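You operate a simulated robot arm through the tools that you are given. There is no shell and no other tool. Be economical: measure what you need, move in short steps, check, and stop when the job is done.

The job below is to be done with a simulated two-armed robot. You get a single attempt, and the scene is never put back.

Task
On the top of the wooden counter, fold the beige cloth in half, so that its two short edges meet.
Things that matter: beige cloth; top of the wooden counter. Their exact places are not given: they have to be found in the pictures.

Only the result counts: the job must be done as asked and must still hold three seconds after the hand-in. Knocking over, shifting, dropping, spilling or breaking anything else fails it. Flat cloth is picked up by pressing the open fingertips on it (5 to 10 N) and closing them slowly along it; thin cloth reads only 2 to 8 mm in the jaws.

Robot
Two 7-joint arms with two-finger parallel grippers on one trunk, on a base that drives. Base frame: it is fixed to the floor where the robot stands at the start and does not move with it; the origin is under the middle of the robot, x ahead of it, y to its left, z up; the surface under the hand at the start is at about z = 1069. Units: mm, rad, N and s.
The left shoulder is at the start at [71, 156, 1080], the right one opposite. Places, roughly: top of the wooden counter [600, 400, 1100]. Payload 3.91 kg a hand.
Tool frame (each hand has its own): the origin (TCP) lies between the finger pads and is the grasp point; the fingertips stand 30 mm ahead of it; z points along the fingers, y is the line along which they close. The gripper opens to 110 mm. The fingers are 20 mm wide and 10 mm thick; the gripper's body (48 by 112 mm) begins 55 mm behind the TCP.
Orientation is told as [roll, pitch, yaw] about the base's x, y, z axes, in that order, counted from this pose: with the fingers straight down and closing along the base's y, the tool's x points along the base's -x, its y along +y and its z along -z.

Tools
- The arms move only by the tool nudge_tool. It takes "left_plan", "right_plan" or both (then of equal length, played together; a hand with none holds still); each is a list of rows, each an object (a shift or turn left out is 0, a gripper value left out holds the last) with "xyz": the shift along the tool's x, y, z in mm, a list of three; "dr": the turn, a rotation vector about the tool's x, y, z in rad, a list of three; "grip": the closure in counts, from 0 (fully open) to 255 (shut). In form: [{"xyz": [dx, dy, dz], "dr": [wx, wy, wz], "grip": grip}, ...]. A call has 1 to 8 rows; each row shifts and turns the commanded pose from where the row before left it, along the tool's axes as they then stand. Each row takes 0.2 s and may step no farther than 50 mm and 0.15 rad from the row before; otherwise, or with a gripper value out of range, the whole call is refused. A pose out of reach is approached as far as the arm can. The call stops where the force on the tool passes 40 N (or 10 N more than at its start, if that is more) or the arm is blocked; 0.2 s more then pass. The fingers move at their own pace (about 108 mm/s each) and stop on an object; they squeeze with about 21 N. The grip force told is the motor's: it shows also when the fingers shut on nothing. Time passes only in rows, and 0.2 s behind the last, so rows that do not move let the fingers close. The reply holds the time, the measured pose of the TCP, the force on the tool along the base axes, the opening and the grip force, in the units named above and with some noise, with the torque about the TCP (base axes, N m) and any sound that the robot's microphone picked up.
- Cameras (640 x 400 px; columns grow to the right, rows downward): "scene" is now at [144.1, 7.6, 1334]; the picture's right is [0.09, -1.00, -0.00], its down [-0.33, -0.03, -0.94] and it looks along [0.94, 0.09, -0.33] (base axes); focal length 214 px, centre (320, 200). "left" rides on the left gripper at [72, -17, -103] in its tool frame; the picture's right is [0.23, 0.97, 0.00], its down [-0.76, 0.18, -0.62] and it looks along [-0.61, 0.14, 0.78] (tool axes); focal length 222 px, centre (320, 200). "right" rides on the right gripper at [72, 17, -103] in its tool frame; the picture's right is [-0.23, 0.97, 0.00], its down [-0.76, -0.18, -0.62] and it looks along [-0.61, -0.14, 0.78] (tool axes); focal length 222 px, centre (320, 200).
- capture(camera): a new picture of that camera. The clock stands still meanwhile.
- lift_body(by): slides the trunk up (or, below 0, down) by that many mm; the arms and the scene camera ride with it, the base frame stays. It gives what a move gives, with no picture.
- base_move(legs): drives the robot by 1 to 6 legs, each [ahead, left, turn to the left] in mm, mm and rad, along the robot's own axes; the way and the turn of a leg run together, so that a leg with both is an arc; at most 1500 mm and 3.142 rad a leg. The arms and the cameras ride along, it lands a little off, and it stops where it bumps. It gives what a move gives.
- head_to(pan, tilt): turns the head with the scene camera to pan (to the left, within 1.501 rad either way) and tilt (down, from -0.506 to 1.204), counted from straight ahead of the robot. It gives what a move gives.
- pixel_to_xyz(camera, pixels): for up to 12 pixels [column, row] of the newest picture of that camera ("zoom" is the newest enlarged one), the place [x, y, z] in the base frame of the surface seen there, good to about 2 mm. The clock stands still meanwhile.
- close_up(camera, box): a new picture of the part [left, top, right, bottom] of that camera's present view, enlarged. The clock stands still meanwhile.
- close_job(): hands the job in; it is judged then, once.

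Work in short steps. Measure before you move; look again where a grasp or a placing could have gone wrong, and mend it. You have 80 turns and 58 pictures in all, those below and enlarged ones among them. Open the grippers and draw the arms clear of the work before you hand the job in, unless the task says otherwise; then end with one line.

The tools are called after "Call:" by a JSON object that holds its "name" and its "arguments". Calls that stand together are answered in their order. nudge_tool: Moves the arms, as the interface text tells. Its arguments: {"type":"object","properties":{"left_plan":{"type":"array","items":{"type":"object","properties":{"xyz":{"type":"array","items":{"type":"number"}},"dr":{"type":"array","items":{"type":"number"}},"grip":{"type":"number"}}}},"right_plan":{"type":"array","items":{"type":"object","properties":{"xyz":{"type":"array","items":{"type":"number"}},"dr":{"type":"array","items":{"type":"number"}},"grip":{"type":"number"}}}}},"required":[]} The other tools are called the same way: lift_body (by) slides the trunk up or down; base_move (legs) drives the base; head_to (pan, tilt) turns the head that bears the scene camera; capture (camera) takes a picture; pixel_to_xyz (camera, pixels) gives the place of the surface under pixels of a picture; close_up (camera, box) takes an enlarged picture of a part of a camera's view; close_job () hands the job in.

At the start:

```text
clock: 0.0
left_tool_pos: [798.3, 181.7, 1275.8]
left_ee_rot: [-0.001, 0.0, 0.0]
left_wrist_force: [0.3, -0.9, 0.4]
left_torque: [0.01, 0.02, 0.01]
left_opening: 110.0
left_finger_force: 0.1
right_tool_pos: [610.1, -416.7, 1226.2]
right_ee_rot: [0.0, 0.0, 0.0]
right_wrist_force: [0.3, 0.3, -0.5]
right_torque: [0.02, 0.03, 0.02]
right_opening: 110.0
right_finger_force: 0.0
trunk travel left (down, up): [-525.0, 415.0]
robot x, y, heading: [1.4, 1.3, 0.0]
head pan, tilt: [0.093, 0.333]
```

scene: 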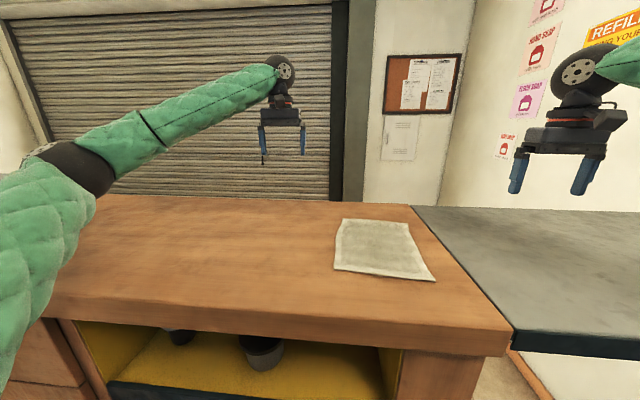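
right: 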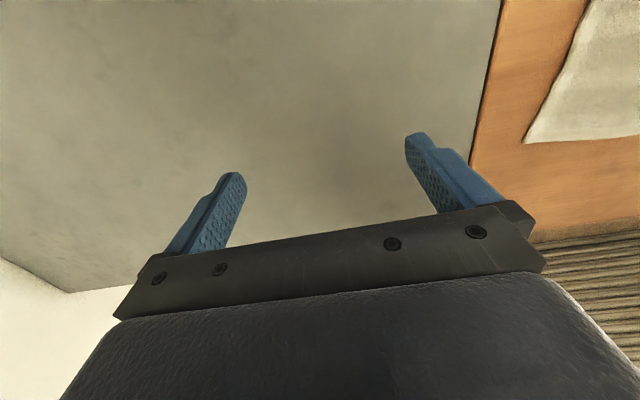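
left: 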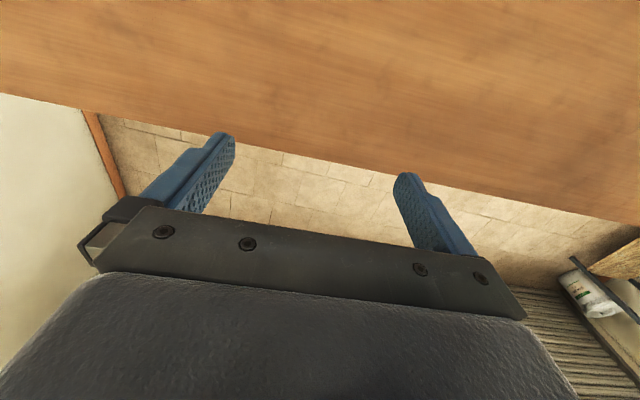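

The cloth shows in the scene picture with corners near (343,219), (408,223), (435,281), (334,269). I measure these corners and the counter around them.

Call:
{"name": "pixel_to_xyz", "arguments": {"camera": "scene", "pixels": [[344, 220], [407, 224], [433, 279], [335, 268], [375, 245], [300, 260], [420, 215], [508, 328], [300, 335], [200, 202], [460, 290]]}}

Call:
{"name": "close_up", "arguments": {"camera": "scene", "box": [310, 200, 460, 294]}}

```text
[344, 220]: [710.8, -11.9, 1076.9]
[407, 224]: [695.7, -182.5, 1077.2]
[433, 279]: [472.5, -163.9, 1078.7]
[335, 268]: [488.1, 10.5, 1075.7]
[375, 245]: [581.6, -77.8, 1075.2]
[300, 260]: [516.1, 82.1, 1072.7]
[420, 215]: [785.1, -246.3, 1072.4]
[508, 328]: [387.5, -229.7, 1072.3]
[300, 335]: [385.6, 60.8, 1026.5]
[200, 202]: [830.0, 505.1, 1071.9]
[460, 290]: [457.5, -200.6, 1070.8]
```

```text
4.26 times, centred on (385, 247) of scene
```

zoom: 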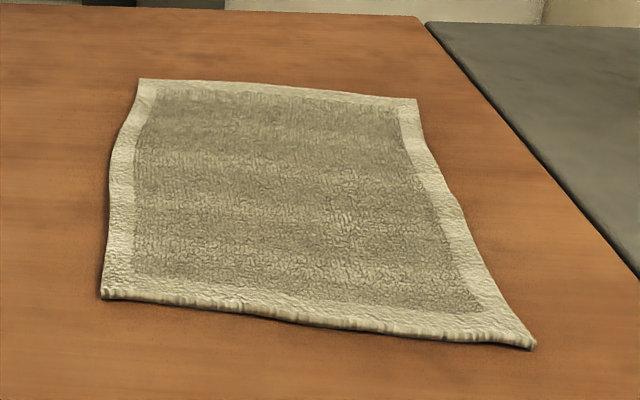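

The cloth measures about 227 mm along x and 175 mm along y, so the short edges are the far one (x≈705) and the near one (x≈478). I'll carry the far edge back to the near edge with both hands, closing along x. First I back off 80 mm and yaw the hands so their cameras face outward.

Call:
{"name": "base_move", "arguments": {"legs": [[-80, 0, 0]]}}

Call:
{"name": "nudge_tool", "arguments": {"left_plan": [{"dr": [0, 0, 0.143]}, {"dr": [0, 0, 0.143]}, {"dr": [0, 0, 0.143]}, {"dr": [0, 0, 0.143]}, {"dr": [0, 0, 0.143]}, {"dr": [0, 0, 0.143]}], "right_plan": [{"dr": [0, 0, -0.143]}, {"dr": [0, 0, -0.143]}, {"dr": [0, 0, -0.143]}, {"dr": [0, 0, -0.143]}, {"dr": [0, 0, -0.143]}, {"dr": [0, 0, -0.143]}]}}

Call:
{"name": "nudge_tool", "arguments": {"left_plan": [{"dr": [0, 0, 0.143]}, {"dr": [0, 0, 0.143]}, {"dr": [0, 0, 0.143]}, {"dr": [0, 0, 0.143]}, {"dr": [0, 0, 0.141]}, {"grip": 150}, {"grip": 150}], "right_plan": [{"dr": [0, 0, -0.143]}, {"dr": [0, 0, -0.143]}, {"dr": [0, 0, -0.143]}, {"dr": [0, 0, -0.143]}, {"dr": [0, 0, -0.141]}, {"grip": 150}, {"grip": 150}]}}

```text
clock: 1.1
left_tool_pos: [716.7, 180.9, 1278.0]
left_ee_rot: [0.0, -0.004, 0.001]
left_wrist_force: [0.1, 0.2, -0.1]
left_torque: [-0.04, -0.01, 0.03]
left_opening: 109.9
left_finger_force: 0.0
right_tool_pos: [528.0, -416.7, 1228.0]
right_ee_rot: [-0.001, -0.003, 0.0]
right_wrist_force: [-0.3, 0.2, 0.8]
right_torque: [0.02, -0.04, 0.04]
right_opening: 110.0
right_finger_force: 0.1
trunk travel left (down, up): [-525.0, 415.0]
robot x, y, heading: [-82.6, 3.4, 0.001]
head pan, tilt: [0.093, 0.333]
```

```text
clock: 2.5
left_tool_pos: [717.4, 181.4, 1275.8]
left_ee_rot: [0.0, -0.002, -0.861]
left_wrist_force: [-0.3, -0.3, -0.1]
left_torque: [0.02, 0.02, 0.01]
left_opening: 110.2
left_finger_force: 0.0
right_tool_pos: [531.6, -416.8, 1228.0]
right_ee_rot: [0.0, -0.001, 0.861]
right_wrist_force: [-0.5, -0.3, 0.3]
right_torque: [-0.01, 0.03, 0.04]
right_opening: 110.2
right_finger_force: 0.2
trunk travel left (down, up): [-525.0, 415.0]
robot x, y, heading: [-79.8, 0.3, 0.001]
head pan, tilt: [0.093, 0.333]
```

```text
clock: 4.0
left_tool_pos: [717.8, 180.9, 1276.2]
left_ee_rot: [0.0, 0.0, -1.573]
left_wrist_force: [-0.5, -0.1, -0.3]
left_torque: [-0.01, 0.01, 0.0]
left_opening: 45.3
left_finger_force: 0.1
right_tool_pos: [531.5, -416.8, 1226.8]
right_ee_rot: [0.0, 0.001, 1.57]
right_wrist_force: [0.0, -0.1, -0.7]
right_torque: [0.02, -0.01, -0.03]
right_opening: 45.4
right_finger_force: 0.0
trunk travel left (down, up): [-525.0, 415.0]
robot x, y, heading: [-76.5, -1.2, 0.003]
head pan, tilt: [0.093, 0.333]
```

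Yawing worked. Now I bring both hands above the far edge (left y≈-30, right y≈-165) with a 26 mm opening, still clear of the cloth.

Call:
{"name": "nudge_tool", "arguments": {"left_plan": [{"xyz": [-35, -4, 0], "grip": 195}, {"xyz": [-35, -4, 0]}, {"xyz": [-35, -4, 0]}, {"xyz": [-35, -4, 0]}, {"xyz": [-35, -4, 0]}, {"xyz": [-36, -5, 0]}, {"xyz": [0, 0, 45]}, {"xyz": [0, 0, 45]}], "right_plan": [{"xyz": [-42, -25, 0], "grip": 195}, {"xyz": [-42, -25, 0]}, {"xyz": [-42, -25, 0]}, {"xyz": [-42, -25, 0]}, {"xyz": [-42, -25, 0]}, {"xyz": [-42, -25, 0]}, {"xyz": [0, 0, 35]}, {"xyz": [0, 0, 35]}]}}

Call:
{"name": "capture", "arguments": {"camera": "scene"}}

Call:
{"name": "capture", "arguments": {"camera": "left"}}

Call:
{"name": "capture", "arguments": {"camera": "right"}}

```text
clock: 5.8
left_tool_pos: [696.9, -28.9, 1186.2]
left_ee_rot: [-0.001, 0.0, -1.572]
left_wrist_force: [-0.2, 0.8, -0.7]
left_torque: [0.01, 0.02, 0.0]
left_opening: 25.9
left_finger_force: 0.1
right_tool_pos: [682.2, -165.7, 1155.0]
right_ee_rot: [0.003, -0.001, 1.57]
right_wrist_force: [1.3, 1.0, -0.8]
right_torque: [0.03, 0.05, 0.04]
right_opening: 25.8
right_finger_force: 0.0
trunk travel left (down, up): [-525.0, 415.0]
robot x, y, heading: [-82.1, -3.2, -0.0]
head pan, tilt: [0.093, 0.333]
```

```text
53 pictures are left
```

scene: 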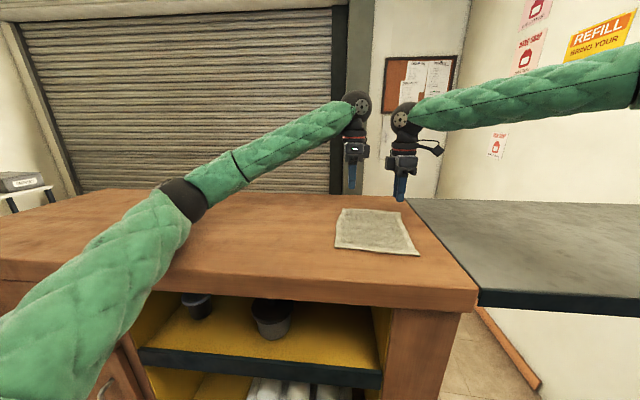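

```text
52 pictures are left
```

left: 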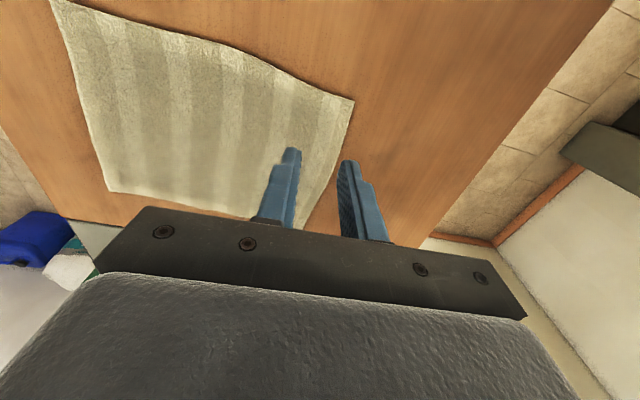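

```text
51 pictures are left
```

right: 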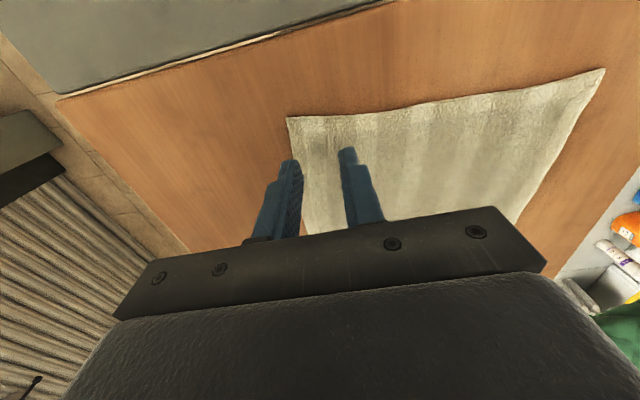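

Both wrist views show the far edge running between the fingers. I measure edge points there for exact x.

Call:
{"name": "pixel_to_xyz", "arguments": {"camera": "left", "pixels": [[352, 100], [340, 140], [331, 165], [322, 185], [312, 205]]}}

Call:
{"name": "pixel_to_xyz", "arguments": {"camera": "right", "pixels": [[290, 119], [295, 145], [302, 165], [305, 200], [306, 230]]}}

Call:
{"name": "close_up", "arguments": {"camera": "right", "box": [240, 100, 400, 240]}}

```text
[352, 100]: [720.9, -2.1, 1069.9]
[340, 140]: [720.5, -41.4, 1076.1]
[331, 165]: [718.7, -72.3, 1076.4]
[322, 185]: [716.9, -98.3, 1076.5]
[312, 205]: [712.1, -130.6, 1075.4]
```

```text
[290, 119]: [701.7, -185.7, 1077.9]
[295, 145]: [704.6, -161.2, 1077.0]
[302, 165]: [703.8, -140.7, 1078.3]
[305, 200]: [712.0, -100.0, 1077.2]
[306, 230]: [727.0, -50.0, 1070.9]
```

```text
2.86 times, centred on (320, 170) of right
```

zoom: 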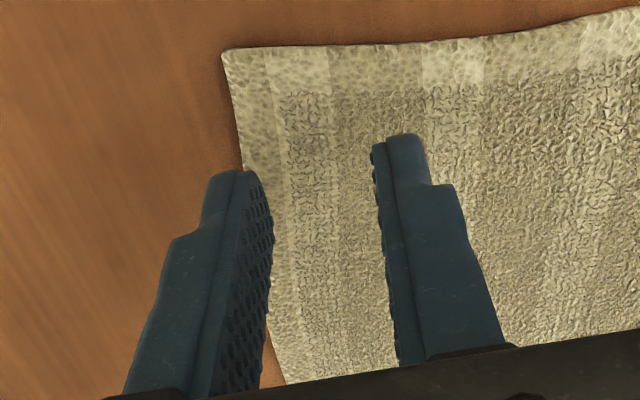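

Far edge: x≈721 at the left hand, ≈704 at the right. I shift +8 and +6 mm in x, and lower until the tips are just above the cloth.

Call:
{"name": "nudge_tool", "arguments": {"left_plan": [{"xyz": [0, 8, 25]}, {"xyz": [0, 0, 25]}, {"xyz": [0, 0, 22]}, {}], "right_plan": [{"xyz": [0, -6, 15]}, {"xyz": [0, 0, 15]}, {"xyz": [0, 0, 11]}, {}]}}

Call:
{"name": "close_up", "arguments": {"camera": "left", "box": [220, 80, 420, 240]}}

Call:
{"name": "close_up", "arguments": {"camera": "right", "box": [220, 80, 420, 240]}}

```text
clock: 7.0
left_tool_pos: [691.0, -30.7, 1183.3]
left_ee_rot: [0.092, 0.007, -1.57]
left_wrist_force: [-0.2, 0.2, -0.3]
left_torque: [0.0, 0.02, -0.02]
left_opening: 26.1
left_finger_force: 0.0
right_tool_pos: [681.2, -170.1, 1123.8]
right_ee_rot: [-0.007, -0.007, 1.569]
right_wrist_force: [0.8, -0.4, 0.9]
right_torque: [0.04, 0.02, 0.03]
right_opening: 25.9
right_finger_force: 0.0
trunk travel left (down, up): [-525.0, 415.0]
robot x, y, heading: [-74.9, -1.6, -0.002]
head pan, tilt: [0.093, 0.333]
stopped in row 4 (left hand): the arm was blocked; the commanded pose is now the measured one
```

```text
2.50 times, centred on (320, 160) of left
```

zoom: 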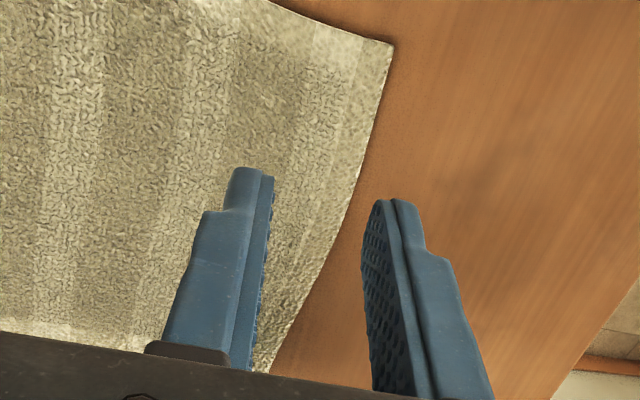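

```text
2.50 times, centred on (320, 160) of right
```

zoom: 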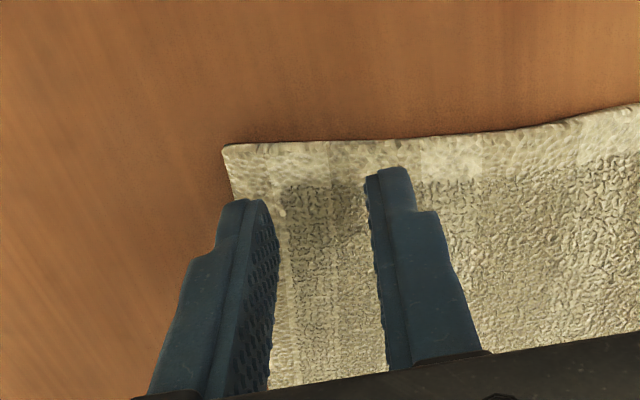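

The left arm was blocked at z=1183, leaning 0.09 rad with no tool force. I look at the wrists for a collision.

Call:
{"name": "close_up", "arguments": {"camera": "scene", "box": [260, 60, 500, 210]}}

```text
2.67 times, centred on (380, 135) of scene
```

zoom: 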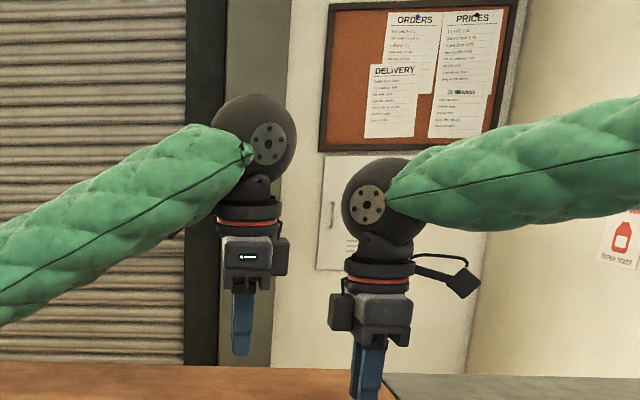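

No contact shows between the wrists; the shoulder is at counter height, so the left elbow is probably too low. I raise the trunk 220 mm for clearance and tilt the head down to see the work.

Call:
{"name": "lift_body", "arguments": {"by": 220}}

Call:
{"name": "head_to", "arguments": {"pan": -0.05, "tilt": 0.65}}

Call:
{"name": "nudge_tool", "arguments": {"left_plan": [{"dr": [0, -0.092, 0]}, {"xyz": [0, 0, 40]}, {"xyz": [0, 0, 40]}, {"xyz": [0, 0, 40]}, {"xyz": [0, 0, 40]}, {"xyz": [0, 0, 40]}], "right_plan": [{}, {"xyz": [0, 0, 40]}, {"xyz": [0, 0, 40]}, {"xyz": [0, 0, 40]}, {"xyz": [0, 0, 40]}, {"xyz": [0, 0, 40]}]}}

Call:
{"name": "capture", "arguments": {"camera": "scene"}}

```text
clock: 9.4
left_tool_pos: [703.1, -26.0, 1377.8]
left_ee_rot: [0.061, 0.0, -1.573]
left_wrist_force: [0.5, -0.7, -0.8]
left_torque: [0.01, -0.01, 0.04]
left_opening: 25.8
left_finger_force: 0.1
right_tool_pos: [688.7, -164.6, 1334.5]
right_ee_rot: [0.0, 0.001, 1.567]
right_wrist_force: [0.1, -0.7, -0.2]
right_torque: [0.0, 0.02, 0.04]
right_opening: 25.9
right_finger_force: 0.0
trunk travel left (down, up): [-745.0, 195.0]
robot x, y, heading: [-78.9, 8.4, -0.002]
head pan, tilt: [0.093, 0.333]
```

```text
clock: 10.2
left_tool_pos: [702.2, -26.8, 1380.3]
left_ee_rot: [0.064, 0.0, -1.572]
left_wrist_force: [0.2, -0.6, 0.7]
left_torque: [-0.01, -0.04, 0.0]
left_opening: 25.9
left_finger_force: 0.1
right_tool_pos: [689.3, -163.5, 1336.0]
right_ee_rot: [0.0, -0.001, 1.567]
right_wrist_force: [0.5, -0.3, 0.4]
right_torque: [0.01, 0.06, -0.03]
right_opening: 25.9
right_finger_force: 0.0
trunk travel left (down, up): [-745.0, 195.0]
robot x, y, heading: [-75.8, 1.2, -0.004]
head pan, tilt: [-0.051, 0.649]
```

```text
clock: 11.6
left_tool_pos: [716.5, -45.1, 1179.6]
left_ee_rot: [0.064, -0.093, -1.578]
left_wrist_force: [-0.3, -0.1, 0.3]
left_torque: [0.0, 0.01, 0.0]
left_opening: 25.8
left_finger_force: 0.0
right_tool_pos: [689.9, -163.7, 1134.8]
right_ee_rot: [0.0, -0.001, 1.568]
right_wrist_force: [-0.3, -0.5, 1.1]
right_torque: [0.04, -0.02, 0.0]
right_opening: 25.7
right_finger_force: 0.1
trunk travel left (down, up): [-745.0, 195.0]
robot x, y, heading: [-76.4, 0.1, -0.006]
head pan, tilt: [-0.051, 0.649]
```

```text
46 pictures are left
```

scene: 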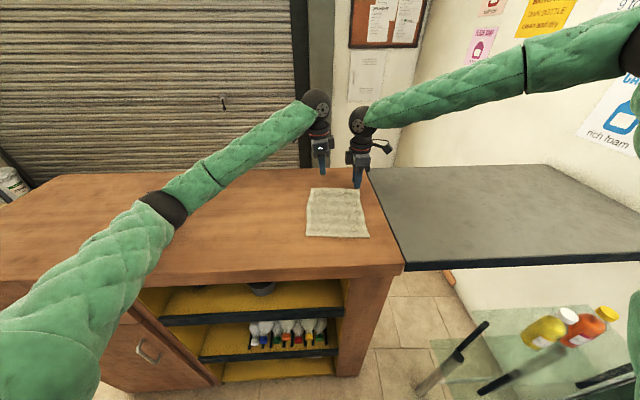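

The roll error lies about the tool's x and my turn went to pitch; I correct both, and put the left hand back over its grasp spot, descending a little.

Call:
{"name": "nudge_tool", "arguments": {"left_plan": [{"dr": [0.064, 0.093, 0]}, {}]}}

```text
clock: 12.2
left_tool_pos: [714.6, -43.3, 1178.9]
left_ee_rot: [0.001, 0.002, -1.574]
left_wrist_force: [-0.5, 0.0, 0.7]
left_torque: [-0.01, 0.0, -0.01]
left_opening: 25.7
left_finger_force: 0.0
right_tool_pos: [689.1, -162.3, 1137.5]
right_ee_rot: [0.0, 0.0, 1.567]
right_wrist_force: [-0.2, -0.1, -0.7]
right_torque: [-0.02, -0.01, -0.01]
right_opening: 25.9
right_finger_force: 0.1
trunk travel left (down, up): [-745.0, 195.0]
robot x, y, heading: [-78.2, -0.9, -0.005]
head pan, tilt: [-0.051, 0.649]
```

Orientation is straight now. I move left to (705,-30) and lower both to TCP z≈1115.

Call:
{"name": "nudge_tool", "arguments": {"left_plan": [{"xyz": [13, -10, 20]}, {"xyz": [0, 0, 22]}, {"xyz": [0, 0, 21]}, {}, {}], "right_plan": [{"xyz": [2, 0, 0]}, {"xyz": [0, 0, 10]}, {"xyz": [0, 0, 11]}, {}, {}]}}

Call:
{"name": "close_up", "arguments": {"camera": "left", "box": [220, 80, 420, 240]}}

Call:
{"name": "close_up", "arguments": {"camera": "right", "box": [220, 80, 420, 240]}}

```text
clock: 13.4
left_tool_pos: [706.8, -34.0, 1139.5]
left_ee_rot: [0.029, 0.004, -1.578]
left_wrist_force: [0.5, -0.1, -0.1]
left_torque: [0.0, 0.0, -0.01]
left_opening: 26.1
left_finger_force: 0.1
right_tool_pos: [688.6, -169.6, 1118.7]
right_ee_rot: [-0.002, -0.005, 1.564]
right_wrist_force: [0.7, -0.3, -0.1]
right_torque: [0.01, 0.01, 0.0]
right_opening: 25.8
right_finger_force: 0.0
trunk travel left (down, up): [-745.0, 195.0]
robot x, y, heading: [-76.5, 2.3, -0.008]
head pan, tilt: [-0.051, 0.649]
```

```text
2.50 times, centred on (320, 160) of left
```

zoom: 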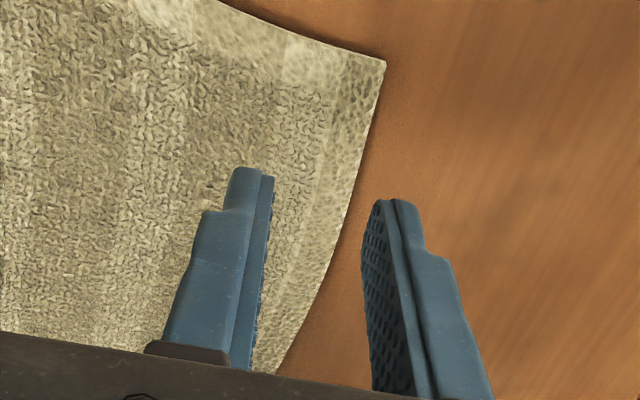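

```text
2.50 times, centred on (320, 160) of right
```

zoom: 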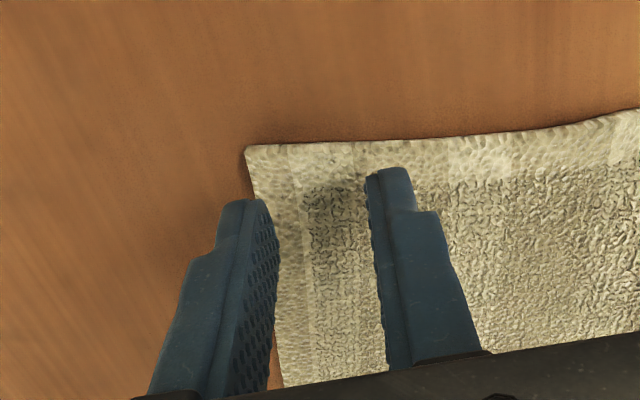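

The left hand stalls again (z=1139) while the right is pushed outward, so the two wrists seem to be touching. I widen the spacing: left to y≈-14, right to y≈-175, then go down.

Call:
{"name": "nudge_tool", "arguments": {"left_plan": [{"xyz": [20, 0, -5], "dr": [0.029, 0, 0]}, {}, {"xyz": [0, 0, 10]}, {"xyz": [0, 0, 10]}, {}, {}], "right_plan": [{"xyz": [5, 0, 0]}, {}, {}, {}, {}, {}]}}

Call:
{"name": "close_up", "arguments": {"camera": "scene", "box": [240, 80, 440, 205]}}

```text
clock: 15.0
left_tool_pos: [711.2, -32.5, 1144.3]
left_ee_rot: [0.029, 0.008, -1.592]
left_wrist_force: [-0.2, -0.8, 0.1]
left_torque: [0.01, -0.03, -0.01]
left_opening: 25.5
left_finger_force: 0.1
right_tool_pos: [683.4, -191.4, 1120.3]
right_ee_rot: [-0.008, -0.007, 1.548]
right_wrist_force: [1.0, 0.4, -0.2]
right_torque: [-0.02, -0.02, -0.01]
right_opening: 26.0
right_finger_force: 0.0
trunk travel left (down, up): [-745.0, 195.0]
robot x, y, heading: [-67.8, 1.7, -0.024]
head pan, tilt: [-0.051, 0.649]
stopped in row 6 (left hand): the arm was blocked; the commanded pose is now the measured one
```

```text
3.20 times, centred on (340, 142) of scene
```

zoom: 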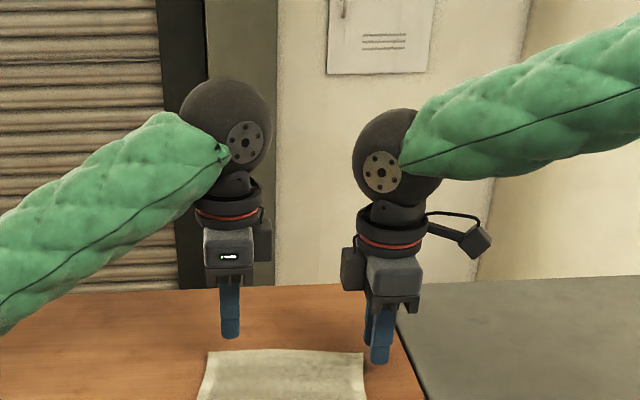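

The base itself got pushed (heading -0.024), so the left arm is pressing on something, likely the elbow on the counter. I look at the left arm and measure it.

Call:
{"name": "head_to", "arguments": {"pan": 0.5, "tilt": 0.65}}

Call:
{"name": "capture", "arguments": {"camera": "scene"}}

```text
clock: 16.0
left_tool_pos: [711.4, -31.6, 1143.8]
left_ee_rot: [0.026, 0.008, -1.591]
left_wrist_force: [0.1, -0.3, 0.7]
left_torque: [0.0, 0.0, 0.0]
left_opening: 25.9
left_finger_force: 0.0
right_tool_pos: [684.0, -191.2, 1120.5]
right_ee_rot: [-0.008, -0.006, 1.549]
right_wrist_force: [0.3, 1.4, -0.1]
right_torque: [-0.03, 0.03, -0.05]
right_opening: 26.0
right_finger_force: 0.1
trunk travel left (down, up): [-745.0, 195.0]
robot x, y, heading: [-65.3, 4.5, -0.025]
head pan, tilt: [0.499, 0.649]
```

```text
42 pictures are left
```

scene: 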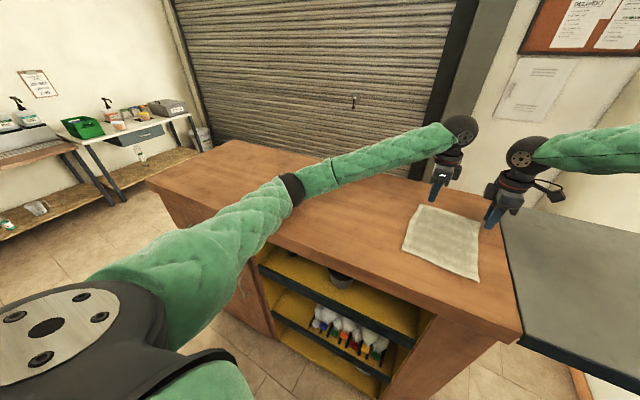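

Call:
{"name": "pixel_to_xyz", "arguments": {"camera": "scene", "pixels": [[292, 189], [304, 202], [275, 225], [332, 170], [332, 187], [150, 250], [240, 215], [260, 240]]}}

```text
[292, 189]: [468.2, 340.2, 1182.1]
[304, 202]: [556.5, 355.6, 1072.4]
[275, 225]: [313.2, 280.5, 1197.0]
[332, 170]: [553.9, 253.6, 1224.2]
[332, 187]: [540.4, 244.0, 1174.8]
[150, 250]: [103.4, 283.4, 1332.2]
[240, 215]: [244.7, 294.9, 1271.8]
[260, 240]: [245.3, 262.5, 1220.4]
```

The left elbow (top surface z≈1182 at (468,340)) rests on the counter. I raise the trunk 190 mm more and back off 90 mm so the arm straightens and the elbow rises.

Call:
{"name": "lift_body", "arguments": {"by": 190}}

Call:
{"name": "base_move", "arguments": {"legs": [[-90, 0, 0.025]]}}

Call:
{"name": "nudge_tool", "arguments": {"left_plan": [{"xyz": [0, 45, 0]}, {"xyz": [0, 40, 0]}, {"xyz": [0, 0, 40]}, {"xyz": [0, 0, 40]}, {"xyz": [0, 0, 40]}, {"xyz": [0, 0, 40]}, {}], "right_plan": [{"xyz": [0, -45, 0]}, {"xyz": [0, -40, 0]}, {"xyz": [0, 0, 40]}, {"xyz": [0, 0, 40]}, {"xyz": [0, 0, 40]}, {"xyz": [0, 0, 40]}, {}]}}

Call:
{"name": "capture", "arguments": {"camera": "scene"}}

```text
clock: 18.0
left_tool_pos: [718.6, -24.6, 1316.6]
left_ee_rot: [0.007, 0.001, -1.594]
left_wrist_force: [-0.8, 0.5, -0.4]
left_torque: [-0.01, 0.0, 0.01]
left_opening: 25.7
left_finger_force: 0.1
right_tool_pos: [692.5, -184.9, 1303.9]
right_ee_rot: [-0.002, 0.001, 1.549]
right_wrist_force: [-0.3, 0.7, -0.3]
right_torque: [0.0, -0.06, -0.04]
right_opening: 25.7
right_finger_force: 0.0
trunk travel left (down, up): [-935.0, 5.0]
robot x, y, heading: [-67.5, 0.9, -0.024]
head pan, tilt: [0.499, 0.649]
```

```text
clock: 19.1
left_tool_pos: [633.0, -3.9, 1314.2]
left_ee_rot: [0.001, 0.0, -1.567]
left_wrist_force: [0.5, -0.3, 0.4]
left_torque: [-0.03, 0.02, 0.01]
left_opening: 26.0
left_finger_force: 0.0
right_tool_pos: [611.5, -163.9, 1300.3]
right_ee_rot: [0.006, 0.002, 1.575]
right_wrist_force: [0.5, 0.4, -0.1]
right_torque: [-0.02, 0.02, -0.02]
right_opening: 25.8
right_finger_force: 0.0
trunk travel left (down, up): [-935.0, 5.0]
robot x, y, heading: [-159.0, 3.2, 0.008]
head pan, tilt: [0.499, 0.649]
```

```text
clock: 20.8
left_tool_pos: [712.4, -3.3, 1160.6]
left_ee_rot: [0.01, 0.002, -1.566]
left_wrist_force: [-0.6, -0.2, -0.2]
left_torque: [0.01, -0.03, 0.02]
left_opening: 25.9
left_finger_force: 0.1
right_tool_pos: [638.6, -215.0, 1181.1]
right_ee_rot: [0.0, 0.0, 1.574]
right_wrist_force: [0.0, -0.5, 0.9]
right_torque: [-0.05, -0.02, 0.0]
right_opening: 25.7
right_finger_force: 0.1
right hand out of reach, approached as far as the arm can: row 2, 3, 4, 5, 6
trunk travel left (down, up): [-935.0, 5.0]
robot x, y, heading: [-158.0, 3.6, 0.001]
head pan, tilt: [0.499, 0.649]
```

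```text
41 pictures are left
```

scene: 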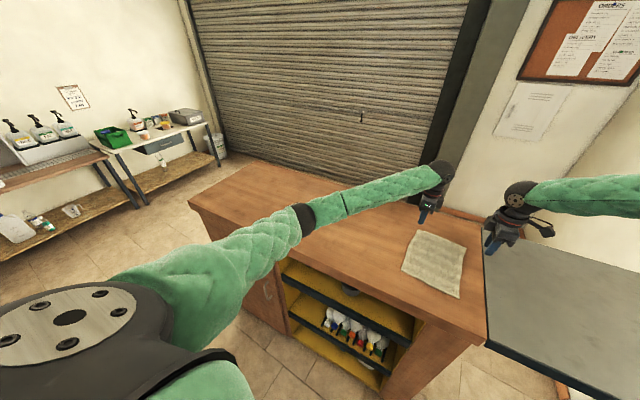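

The right arm ran out of reach, so I drive forward 70 mm and bring the left back in x by the same amount.

Call:
{"name": "base_move", "arguments": {"legs": [[70, 0, 0]]}}

Call:
{"name": "nudge_tool", "arguments": {"left_plan": [{"xyz": [0, -35, 0]}, {"xyz": [0, -35, 0]}, {}], "right_plan": [{}, {}, {}]}}

```text
clock: 21.8
left_tool_pos: [770.2, -3.2, 1171.6]
left_ee_rot: [0.018, 0.002, -1.567]
left_wrist_force: [-0.1, -0.9, 0.4]
left_torque: [0.04, -0.02, 0.0]
left_opening: 25.8
left_finger_force: 0.0
right_tool_pos: [698.0, -214.8, 1191.8]
right_ee_rot: [-0.013, -0.001, 1.575]
right_wrist_force: [-0.6, -0.2, 0.7]
right_torque: [0.05, -0.03, 0.0]
right_opening: 26.1
right_finger_force: 0.1
trunk travel left (down, up): [-935.0, 5.0]
robot x, y, heading: [-87.9, 4.7, 0.004]
head pan, tilt: [0.499, 0.649]
```

```text
clock: 22.6
left_tool_pos: [706.2, -2.7, 1165.8]
left_ee_rot: [0.014, 0.003, -1.567]
left_wrist_force: [0.6, 0.7, 0.5]
left_torque: [0.0, -0.02, 0.01]
left_opening: 25.8
left_finger_force: 0.0
right_tool_pos: [706.6, -214.8, 1184.4]
right_ee_rot: [-0.005, -0.003, 1.575]
right_wrist_force: [0.7, 0.6, 0.2]
right_torque: [-0.04, 0.02, -0.02]
right_opening: 25.8
right_finger_force: 0.0
trunk travel left (down, up): [-935.0, 5.0]
robot x, y, heading: [-93.6, 3.7, 0.003]
head pan, tilt: [0.499, 0.649]
```

Now move left to (705,-18) and right to (688,-172), both toward z≈1130, watching whether the left follows.

Call:
{"name": "nudge_tool", "arguments": {"left_plan": [{"xyz": [-8, 0, 5]}, {"xyz": [-7, 0, 10]}, {"xyz": [0, 0, 10]}, {"xyz": [0, 0, 5]}, {}], "right_plan": [{"xyz": [-22, 9, 10]}, {"xyz": [-21, 9, 20]}, {"xyz": [0, 0, 15]}, {"xyz": [0, 0, 10]}, {}]}}

Call:
{"name": "capture", "arguments": {"camera": "scene"}}

```text
clock: 23.8
left_tool_pos: [708.7, -18.2, 1133.4]
left_ee_rot: [0.012, 0.002, -1.568]
left_wrist_force: [0.2, -0.3, 0.5]
left_torque: [0.01, -0.02, 0.01]
left_opening: 26.0
left_finger_force: 0.0
right_tool_pos: [667.0, -200.4, 1156.1]
right_ee_rot: [-0.006, -0.002, 1.572]
right_wrist_force: [1.2, 0.8, -0.2]
right_torque: [-0.02, -0.01, 0.01]
right_opening: 26.1
right_finger_force: 0.1
right hand out of reach, approached as far as the arm can: row 1, 2, 3, 4
trunk travel left (down, up): [-935.0, 5.0]
robot x, y, heading: [-89.1, 6.5, -0.003]
head pan, tilt: [0.499, 0.649]
```

```text
40 pictures are left
```

scene: 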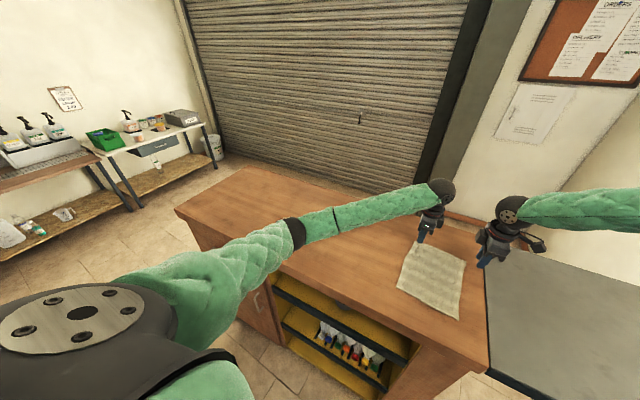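

Left now follows, but the right can't reach with the trunk this high. I raise both hands, then lower the trunk 110 mm as a compromise.

Call:
{"name": "nudge_tool", "arguments": {"left_plan": [{"xyz": [0, 0, -45]}, {"xyz": [0, 0, -45]}, {"xyz": [0, 0, -40]}, {}], "right_plan": [{"xyz": [0, 0, -45]}, {"xyz": [0, 0, -45]}, {"xyz": [0, 0, -40]}, {}]}}

Call:
{"name": "lift_body", "arguments": {"by": -110}}

Call:
{"name": "pixel_to_xyz", "arguments": {"camera": "scene", "pixels": [[292, 235], [298, 248], [320, 225], [320, 240]]}}

```text
clock: 24.8
left_tool_pos: [709.2, -17.6, 1264.4]
left_ee_rot: [0.011, 0.001, -1.566]
left_wrist_force: [0.2, 0.6, -0.5]
left_torque: [0.0, -0.02, 0.04]
left_opening: 26.0
left_finger_force: 0.0
right_tool_pos: [667.5, -200.7, 1285.3]
right_ee_rot: [-0.004, -0.002, 1.574]
right_wrist_force: [0.4, -0.9, 0.5]
right_torque: [0.02, -0.02, -0.01]
right_opening: 26.0
right_finger_force: 0.1
trunk travel left (down, up): [-935.0, 5.0]
robot x, y, heading: [-89.7, 0.9, 0.005]
head pan, tilt: [0.499, 0.649]
```

```text
clock: 26.2
left_tool_pos: [709.8, -19.1, 1158.6]
left_ee_rot: [0.015, 0.001, -1.566]
left_wrist_force: [-0.4, 0.0, 0.4]
left_torque: [0.0, -0.02, 0.02]
left_opening: 25.9
left_finger_force: 0.1
right_tool_pos: [665.0, -202.3, 1178.2]
right_ee_rot: [-0.007, -0.001, 1.575]
right_wrist_force: [-0.7, -1.2, 0.2]
right_torque: [0.0, -0.03, -0.02]
right_opening: 26.1
right_finger_force: 0.1
trunk travel left (down, up): [-825.0, 115.0]
robot x, y, heading: [-92.0, 2.8, 0.009]
head pan, tilt: [0.499, 0.649]
```

```text
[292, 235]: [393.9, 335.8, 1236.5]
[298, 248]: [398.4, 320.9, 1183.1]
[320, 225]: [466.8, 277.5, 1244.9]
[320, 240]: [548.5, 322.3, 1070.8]
```

Now try again: right to (688,-172), both down toward z≈1130.

Call:
{"name": "nudge_tool", "arguments": {"left_plan": [{"xyz": [0, -3, 7]}, {"xyz": [0, 0, 7]}, {"xyz": [0, 0, 7]}, {"xyz": [0, 0, 7]}, {}], "right_plan": [{"xyz": [-15, -12, 5]}, {"xyz": [-15, -11, 13]}, {"xyz": [0, 0, 15]}, {"xyz": [0, 0, 15]}, {}]}}

```text
clock: 27.4
left_tool_pos: [712.2, -26.5, 1147.3]
left_ee_rot: [0.036, 0.008, -1.574]
left_wrist_force: [0.4, 0.5, 0.1]
left_torque: [0.0, 0.02, -0.04]
left_opening: 26.1
left_finger_force: 0.1
right_tool_pos: [687.9, -179.9, 1130.9]
right_ee_rot: [-0.008, -0.006, 1.567]
right_wrist_force: [-0.3, 0.1, 0.4]
right_torque: [-0.01, 0.0, 0.0]
right_opening: 25.8
right_finger_force: 0.0
trunk travel left (down, up): [-825.0, 115.0]
robot x, y, heading: [-85.9, 3.1, -0.002]
head pan, tilt: [0.499, 0.649]
```

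Left elbow touches again at this height. The cloth is 90 mm right of the robot's axis, so shifting the base right would relax the left arm; I check for obstacles on the right first.

Call:
{"name": "nudge_tool", "arguments": {"left_plan": [{"xyz": [0, 0, -40]}, {"xyz": [0, 0, -40]}], "right_plan": [{"xyz": [0, 0, -40]}, {"xyz": [0, 0, -40]}]}}

Call:
{"name": "head_to", "arguments": {"pan": -0.7, "tilt": 0.9}}

Call:
{"name": "capture", "arguments": {"camera": "scene"}}

```text
clock: 28.0
left_tool_pos: [698.3, -24.5, 1204.0]
left_ee_rot: [0.01, 0.0, -1.564]
left_wrist_force: [-0.2, 0.1, -0.2]
left_torque: [0.0, -0.01, 0.01]
left_opening: 26.0
left_finger_force: 0.0
right_tool_pos: [684.5, -172.2, 1208.8]
right_ee_rot: [-0.007, -0.001, 1.576]
right_wrist_force: [-0.1, -0.1, -0.9]
right_torque: [-0.02, -0.03, 0.03]
right_opening: 26.0
right_finger_force: 0.0
trunk travel left (down, up): [-825.0, 115.0]
robot x, y, heading: [-94.5, 0.6, 0.005]
head pan, tilt: [0.499, 0.649]
```

```text
clock: 29.4
left_tool_pos: [704.2, -20.9, 1206.5]
left_ee_rot: [0.011, 0.002, -1.566]
left_wrist_force: [-0.7, 0.4, 0.1]
left_torque: [0.02, -0.03, 0.01]
left_opening: 25.8
left_finger_force: 0.1
right_tool_pos: [689.1, -170.8, 1207.0]
right_ee_rot: [-0.005, -0.002, 1.574]
right_wrist_force: [0.3, 0.8, 0.1]
right_torque: [-0.04, -0.01, -0.04]
right_opening: 25.9
right_finger_force: 0.1
trunk travel left (down, up): [-825.0, 115.0]
robot x, y, heading: [-89.3, 3.3, 0.005]
head pan, tilt: [-0.7, 0.901]
```

```text
39 pictures are left
```

scene: 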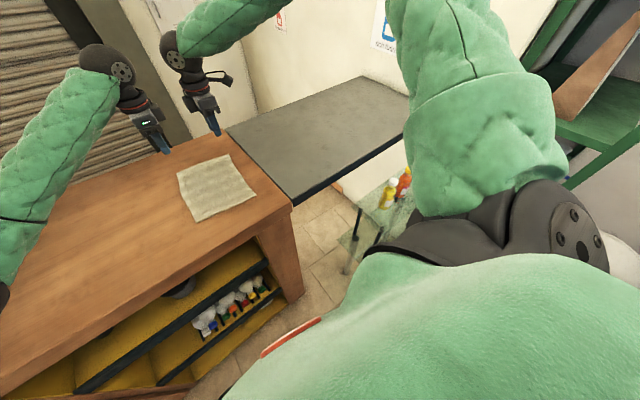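

Call:
{"name": "pixel_to_xyz", "arguments": {"camera": "scene", "pixels": [[385, 200], [360, 265], [400, 190], [375, 240], [300, 330], [580, 100], [345, 270], [600, 130]]}}

```text
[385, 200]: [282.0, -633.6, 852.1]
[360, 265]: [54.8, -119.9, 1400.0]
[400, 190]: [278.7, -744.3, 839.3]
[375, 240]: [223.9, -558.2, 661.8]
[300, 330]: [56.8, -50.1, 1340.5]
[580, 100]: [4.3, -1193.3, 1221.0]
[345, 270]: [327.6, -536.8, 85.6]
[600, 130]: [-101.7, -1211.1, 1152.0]
```

The trolley starts near y≈-540, so an 80 mm move to the right is safe. I do that and shift the hands back +80 in y.

Call:
{"name": "base_move", "arguments": {"legs": [[0, -80, 0]]}}

Call:
{"name": "head_to", "arguments": {"pan": 0.15, "tilt": 0.75}}

Call:
{"name": "nudge_tool", "arguments": {"left_plan": [{"xyz": [40, 0, 0], "dr": [0.011, 0, 0]}, {"xyz": [40, 0, 0]}, {"xyz": [0, 0, 20]}, {"xyz": [0, 0, 20]}, {"xyz": [0, 0, 20]}, {"xyz": [0, 0, 20]}, {}], "right_plan": [{"xyz": [-40, 0, 0]}, {"xyz": [-40, 0, 0]}, {"xyz": [0, 0, 20]}, {"xyz": [0, 0, 20]}, {"xyz": [0, 0, 20]}, {"xyz": [0, 0, 20]}, {}]}}

Call:
{"name": "capture", "arguments": {"camera": "scene"}}

```text
clock: 30.4
left_tool_pos: [704.5, -102.6, 1206.5]
left_ee_rot: [0.012, 0.001, -1.567]
left_wrist_force: [-0.2, -0.3, 0.7]
left_torque: [0.01, -0.02, 0.0]
left_opening: 26.0
left_finger_force: 0.0
right_tool_pos: [689.9, -252.6, 1207.8]
right_ee_rot: [-0.003, -0.002, 1.576]
right_wrist_force: [0.9, 0.0, 0.4]
right_torque: [-0.03, 0.01, 0.02]
right_opening: 26.0
right_finger_force: 0.0
trunk travel left (down, up): [-825.0, 115.0]
robot x, y, heading: [-89.4, -77.5, 0.001]
head pan, tilt: [-0.7, 0.901]
```

```text
clock: 31.6
left_tool_pos: [703.6, -103.8, 1206.6]
left_ee_rot: [0.01, 0.003, -1.568]
left_wrist_force: [0.2, 0.6, 0.7]
left_torque: [-0.03, 0.02, -0.01]
left_opening: 25.8
left_finger_force: 0.0
right_tool_pos: [690.3, -252.5, 1208.7]
right_ee_rot: [-0.005, -0.001, 1.575]
right_wrist_force: [0.6, 0.3, -0.7]
right_torque: [0.01, -0.03, -0.02]
right_opening: 25.9
right_finger_force: 0.0
trunk travel left (down, up): [-825.0, 115.0]
robot x, y, heading: [-89.2, -76.7, 0.002]
head pan, tilt: [0.15, 0.75]
```

```text
clock: 33.2
left_tool_pos: [705.2, -21.9, 1127.1]
left_ee_rot: [0.001, 0.001, -1.566]
left_wrist_force: [0.7, 0.3, 0.0]
left_torque: [-0.04, 0.02, 0.02]
left_opening: 25.9
left_finger_force: 0.0
right_tool_pos: [667.1, -206.4, 1144.1]
right_ee_rot: [-0.007, -0.003, 1.575]
right_wrist_force: [0.6, -0.2, 0.0]
right_torque: [0.0, 0.0, -0.01]
right_opening: 25.7
right_finger_force: 0.0
right hand out of reach, approached as far as the arm can: row 2, 3, 4, 5, 6
trunk travel left (down, up): [-825.0, 115.0]
robot x, y, heading: [-88.8, -73.8, 0.005]
head pan, tilt: [0.15, 0.75]
```

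```text
38 pictures are left
```

scene: 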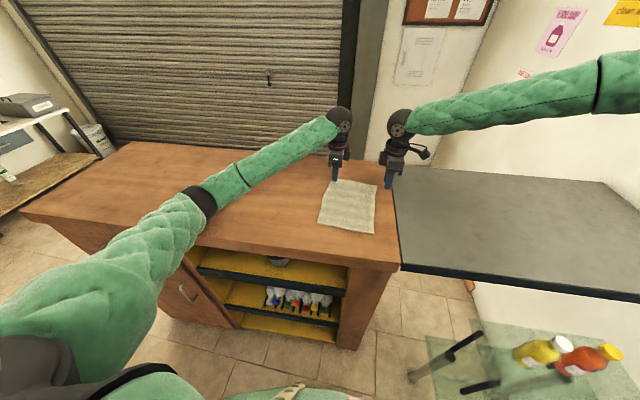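

Left follows perfectly now; the right is about 40 mm short. I lift both, drive forward 50 mm and shift the left back by 50.

Call:
{"name": "nudge_tool", "arguments": {"left_plan": [{"xyz": [0, -25, -20]}, {"xyz": [0, -25, -20]}], "right_plan": [{"xyz": [0, 0, -20]}, {"xyz": [0, 0, -20]}]}}

Call:
{"name": "base_move", "arguments": {"legs": [[50, 0, 0]]}}

Call:
{"name": "nudge_tool", "arguments": {"left_plan": [{}, {}, {"xyz": [0, 0, 20]}, {"xyz": [0, 0, 20]}, {}], "right_plan": [{"xyz": [-17, 13, 0]}, {"xyz": [-17, 13, 10]}, {"xyz": [0, 0, 20]}, {"xyz": [0, 0, 20]}, {}]}}

```text
clock: 33.8
left_tool_pos: [653.7, -22.2, 1167.3]
left_ee_rot: [0.001, 0.003, -1.567]
left_wrist_force: [-0.5, -0.3, -0.2]
left_torque: [0.01, -0.02, 0.01]
left_opening: 26.0
left_finger_force: 0.1
right_tool_pos: [665.9, -206.9, 1184.5]
right_ee_rot: [-0.008, -0.002, 1.575]
right_wrist_force: [-0.3, 0.3, 0.2]
right_torque: [0.0, -0.01, 0.02]
right_opening: 25.9
right_finger_force: 0.1
trunk travel left (down, up): [-825.0, 115.0]
robot x, y, heading: [-86.6, -73.6, 0.007]
head pan, tilt: [0.15, 0.75]
```

```text
clock: 34.8
left_tool_pos: [696.7, -22.6, 1173.1]
left_ee_rot: [0.007, 0.002, -1.57]
left_wrist_force: [-1.8, -0.2, 1.4]
left_torque: [0.03, -0.08, 0.01]
left_opening: 25.8
left_finger_force: 0.0
right_tool_pos: [707.9, -206.0, 1190.1]
right_ee_rot: [-0.012, -0.002, 1.574]
right_wrist_force: [0.4, 0.4, 1.3]
right_torque: [-0.03, -0.05, 0.02]
right_opening: 26.1
right_finger_force: 0.0
trunk travel left (down, up): [-825.0, 115.0]
robot x, y, heading: [-39.2, -80.6, 0.004]
head pan, tilt: [0.15, 0.75]
```

```text
clock: 36.0
left_tool_pos: [707.0, -26.9, 1134.7]
left_ee_rot: [0.009, 0.005, -1.571]
left_wrist_force: [-0.2, -0.7, -1.0]
left_torque: [-0.01, -0.04, 0.01]
left_opening: 26.0
left_finger_force: 0.0
right_tool_pos: [681.3, -194.0, 1143.2]
right_ee_rot: [-0.005, -0.006, 1.571]
right_wrist_force: [-0.4, -0.8, 0.2]
right_torque: [0.02, -0.02, 0.01]
right_opening: 25.6
right_finger_force: 0.0
right hand out of reach, approached as far as the arm can: row 2, 3, 4
trunk travel left (down, up): [-825.0, 115.0]
robot x, y, heading: [-37.0, -76.5, -0.001]
head pan, tilt: [0.15, 0.75]
```

The right arm's limit is inward reach with a full 90° yaw. I put the base at about x=-85, y=-40 and reduce the right yaw to ≈1.4, which also matches the edge's slant.

Call:
{"name": "nudge_tool", "arguments": {"left_plan": [{"xyz": [0, 0, -30]}, {"xyz": [0, 0, -30]}, {}], "right_plan": [{"xyz": [0, 0, -25], "dr": [0, 0, 0.1]}, {"xyz": [0, 0, -25], "dr": [0, 0, 0.07]}, {}]}}

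Call:
{"name": "base_move", "arguments": {"legs": [[-45, 35, 0]]}}

Call:
{"name": "nudge_tool", "arguments": {"left_plan": [{"xyz": [-15, 20, 0]}, {"xyz": [-15, 20, 0]}, {"xyz": [0, 0, 20]}, {"xyz": [0, 0, 20]}, {"xyz": [0, 0, 20]}, {}, {}], "right_plan": [{"xyz": [0, -15, 0]}, {"xyz": [0, -20, 0]}, {"xyz": [0, 0, 20]}, {"xyz": [0, 0, 20]}, {"xyz": [0, 0, 20]}, {}, {}]}}

```text
clock: 36.8
left_tool_pos: [704.5, -22.6, 1186.5]
left_ee_rot: [0.001, 0.002, -1.571]
left_wrist_force: [0.1, -0.7, 0.4]
left_torque: [-0.01, -0.01, -0.02]
left_opening: 26.0
left_finger_force: 0.1
right_tool_pos: [680.5, -189.0, 1191.9]
right_ee_rot: [-0.005, -0.004, 1.404]
right_wrist_force: [-0.2, -1.0, 0.7]
right_torque: [0.03, -0.02, -0.02]
right_opening: 25.7
right_finger_force: 0.0
trunk travel left (down, up): [-825.0, 115.0]
robot x, y, heading: [-41.3, -77.5, 0.003]
head pan, tilt: [0.15, 0.75]
```

```text
clock: 37.7
left_tool_pos: [662.2, 9.0, 1185.9]
left_ee_rot: [-0.002, 0.003, -1.572]
left_wrist_force: [0.4, -1.5, 0.5]
left_torque: [0.03, 0.07, -0.01]
left_opening: 26.0
left_finger_force: 0.1
right_tool_pos: [639.2, -156.1, 1189.2]
right_ee_rot: [-0.003, -0.003, 1.402]
right_wrist_force: [-0.6, -0.5, -0.3]
right_torque: [0.0, 0.02, 0.0]
right_opening: 26.1
right_finger_force: 0.1
trunk travel left (down, up): [-825.0, 115.0]
robot x, y, heading: [-85.4, -43.6, 0.003]
head pan, tilt: [0.15, 0.75]
```

```text
clock: 39.3
left_tool_pos: [700.2, -21.0, 1125.8]
left_ee_rot: [-0.001, 0.001, -1.57]
left_wrist_force: [-0.1, 0.3, 0.2]
left_torque: [0.04, -0.03, -0.02]
left_opening: 25.8
left_finger_force: 0.0
right_tool_pos: [665.3, -173.7, 1136.7]
right_ee_rot: [-0.004, -0.004, 1.401]
right_wrist_force: [-0.1, -0.5, 0.0]
right_torque: [-0.02, -0.01, 0.02]
right_opening: 25.9
right_finger_force: 0.1
right hand out of reach, approached as far as the arm can: row 4, 5
trunk travel left (down, up): [-825.0, 115.0]
robot x, y, heading: [-81.6, -39.7, -0.006]
head pan, tilt: [0.15, 0.75]
```

Left is good; right is ~25 mm short in x and z. I raise both 50 and lower the trunk 50, with the right yaw a little less.

Call:
{"name": "nudge_tool", "arguments": {"left_plan": [{"xyz": [0, 3, -30]}, {"xyz": [0, 0, -25]}, {}], "right_plan": [{"xyz": [0, 0, -30], "dr": [0, 0, 0.08]}, {"xyz": [0, 0, -25], "dr": [0, 0, 0.07]}, {}]}}

Call:
{"name": "lift_body", "arguments": {"by": -50}}

Call:
{"name": "nudge_tool", "arguments": {"left_plan": [{}, {}, {"xyz": [0, 0, 7]}, {}], "right_plan": [{"xyz": [3, -12, 0]}, {"xyz": [3, -12, 10]}, {"xyz": [0, 0, 10]}, {}]}}

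```text
clock: 40.1
left_tool_pos: [704.5, -18.7, 1181.7]
left_ee_rot: [-0.001, 0.002, -1.57]
left_wrist_force: [0.2, 0.0, 0.0]
left_torque: [-0.03, 0.03, -0.02]
left_opening: 25.9
left_finger_force: 0.1
right_tool_pos: [664.7, -172.5, 1193.6]
right_ee_rot: [-0.005, -0.004, 1.251]
right_wrist_force: [0.2, 0.5, -0.4]
right_torque: [-0.01, 0.01, -0.01]
right_opening: 26.2
right_finger_force: 0.1
trunk travel left (down, up): [-825.0, 115.0]
robot x, y, heading: [-81.9, -39.4, 0.003]
head pan, tilt: [0.15, 0.75]
```

```text
clock: 41.0
left_tool_pos: [700.9, -18.1, 1157.3]
left_ee_rot: [0.032, 0.006, -1.565]
left_wrist_force: [0.1, -0.2, 0.1]
left_torque: [0.02, 0.01, -0.01]
left_opening: 25.9
left_finger_force: 0.1
right_tool_pos: [657.1, -174.5, 1152.4]
right_ee_rot: [-0.011, -0.01, 1.252]
right_wrist_force: [0.1, -0.5, 1.0]
right_torque: [-0.01, -0.03, -0.04]
right_opening: 25.9
right_finger_force: 0.0
trunk travel left (down, up): [-775.0, 165.0]
robot x, y, heading: [-81.5, -42.3, 0.0]
head pan, tilt: [0.15, 0.75]
```

```text
clock: 42.2
left_tool_pos: [704.5, -18.7, 1157.5]
left_ee_rot: [0.049, 0.007, -1.563]
left_wrist_force: [0.1, -0.7, -0.2]
left_torque: [-0.02, -0.01, 0.02]
left_opening: 25.7
left_finger_force: 0.1
right_tool_pos: [677.4, -189.6, 1125.3]
right_ee_rot: [-0.011, -0.01, 1.25]
right_wrist_force: [-1.1, -0.1, -0.4]
right_torque: [0.01, -0.02, 0.02]
right_opening: 25.9
right_finger_force: 0.1
trunk travel left (down, up): [-775.0, 165.0]
robot x, y, heading: [-82.5, -41.9, 0.007]
head pan, tilt: [0.15, 0.75]
stopped in row 4 (left hand): the arm was blocked; the commanded pose is now the measured one
```

The trunk drop brought the left elbow down again. I restore +50 and instead lean the right hand outward 0.25 rad about its closing axis so its wrist needn't come so far inward.

Call:
{"name": "lift_body", "arguments": {"by": 50}}

Call:
{"name": "nudge_tool", "arguments": {"left_plan": [{"dr": [0.049, 0, 0]}, {}, {}, {"xyz": [0, 0, 25]}, {"xyz": [0, 0, 25]}, {"xyz": [0, 0, 25]}, {}], "right_plan": [{"dr": [0, -0.125, 0]}, {"dr": [0, -0.125, 0]}, {"xyz": [-15, -8, 10]}, {"xyz": [0, 0, 15]}, {"xyz": [0, 0, 15]}, {"xyz": [0, 0, 10]}, {}]}}

```text
clock: 43.1
left_tool_pos: [709.6, -15.8, 1193.1]
left_ee_rot: [0.028, 0.003, -1.567]
left_wrist_force: [-0.3, 0.9, 0.2]
left_torque: [0.0, 0.04, 0.0]
left_opening: 25.9
left_finger_force: 0.1
right_tool_pos: [685.5, -184.0, 1171.4]
right_ee_rot: [-0.004, -0.004, 1.252]
right_wrist_force: [0.2, 1.0, -0.2]
right_torque: [-0.01, 0.05, 0.02]
right_opening: 26.1
right_finger_force: 0.0
trunk travel left (down, up): [-825.0, 115.0]
robot x, y, heading: [-84.8, -43.4, -0.002]
head pan, tilt: [0.15, 0.75]
```

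```text
clock: 44.7
left_tool_pos: [705.1, -15.9, 1120.6]
left_ee_rot: [-0.019, 0.005, -1.566]
left_wrist_force: [0.3, -0.1, 1.3]
left_torque: [0.02, 0.0, 0.01]
left_opening: 26.0
left_finger_force: 0.2
right_tool_pos: [700.1, -161.7, 1128.9]
right_ee_rot: [-0.005, -0.255, 1.254]
right_wrist_force: [-0.1, 0.4, 0.0]
right_torque: [-0.03, -0.01, -0.02]
right_opening: 25.8
right_finger_force: 0.0
trunk travel left (down, up): [-825.0, 115.0]
robot x, y, heading: [-83.6, -44.4, 0.001]
head pan, tilt: [0.15, 0.75]
```

Now the right hand reaches. I check both fingertips against the cloth edge.

Call:
{"name": "capture", "arguments": {"camera": "left"}}

Call:
{"name": "capture", "arguments": {"camera": "right"}}

```text
37 pictures are left
```

left: 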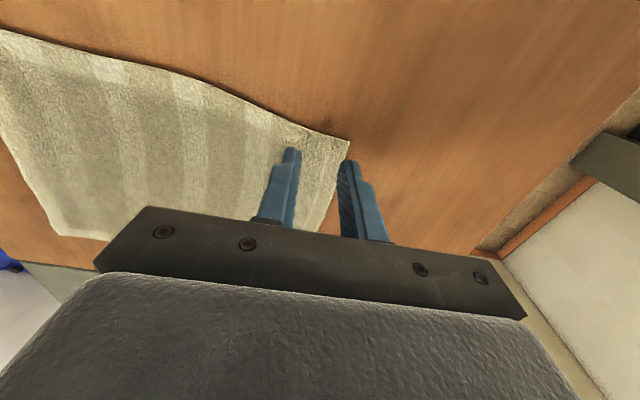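

```text
36 pictures are left
```

right: 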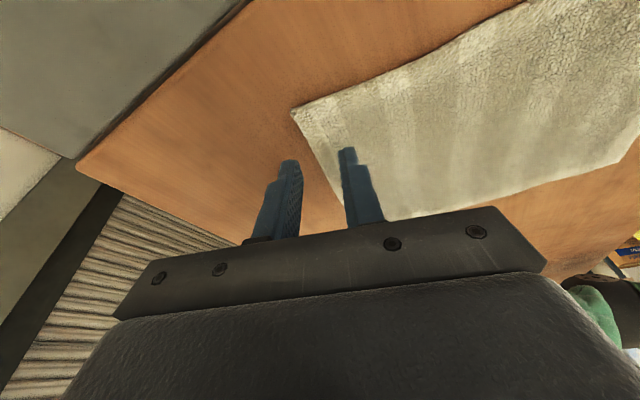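

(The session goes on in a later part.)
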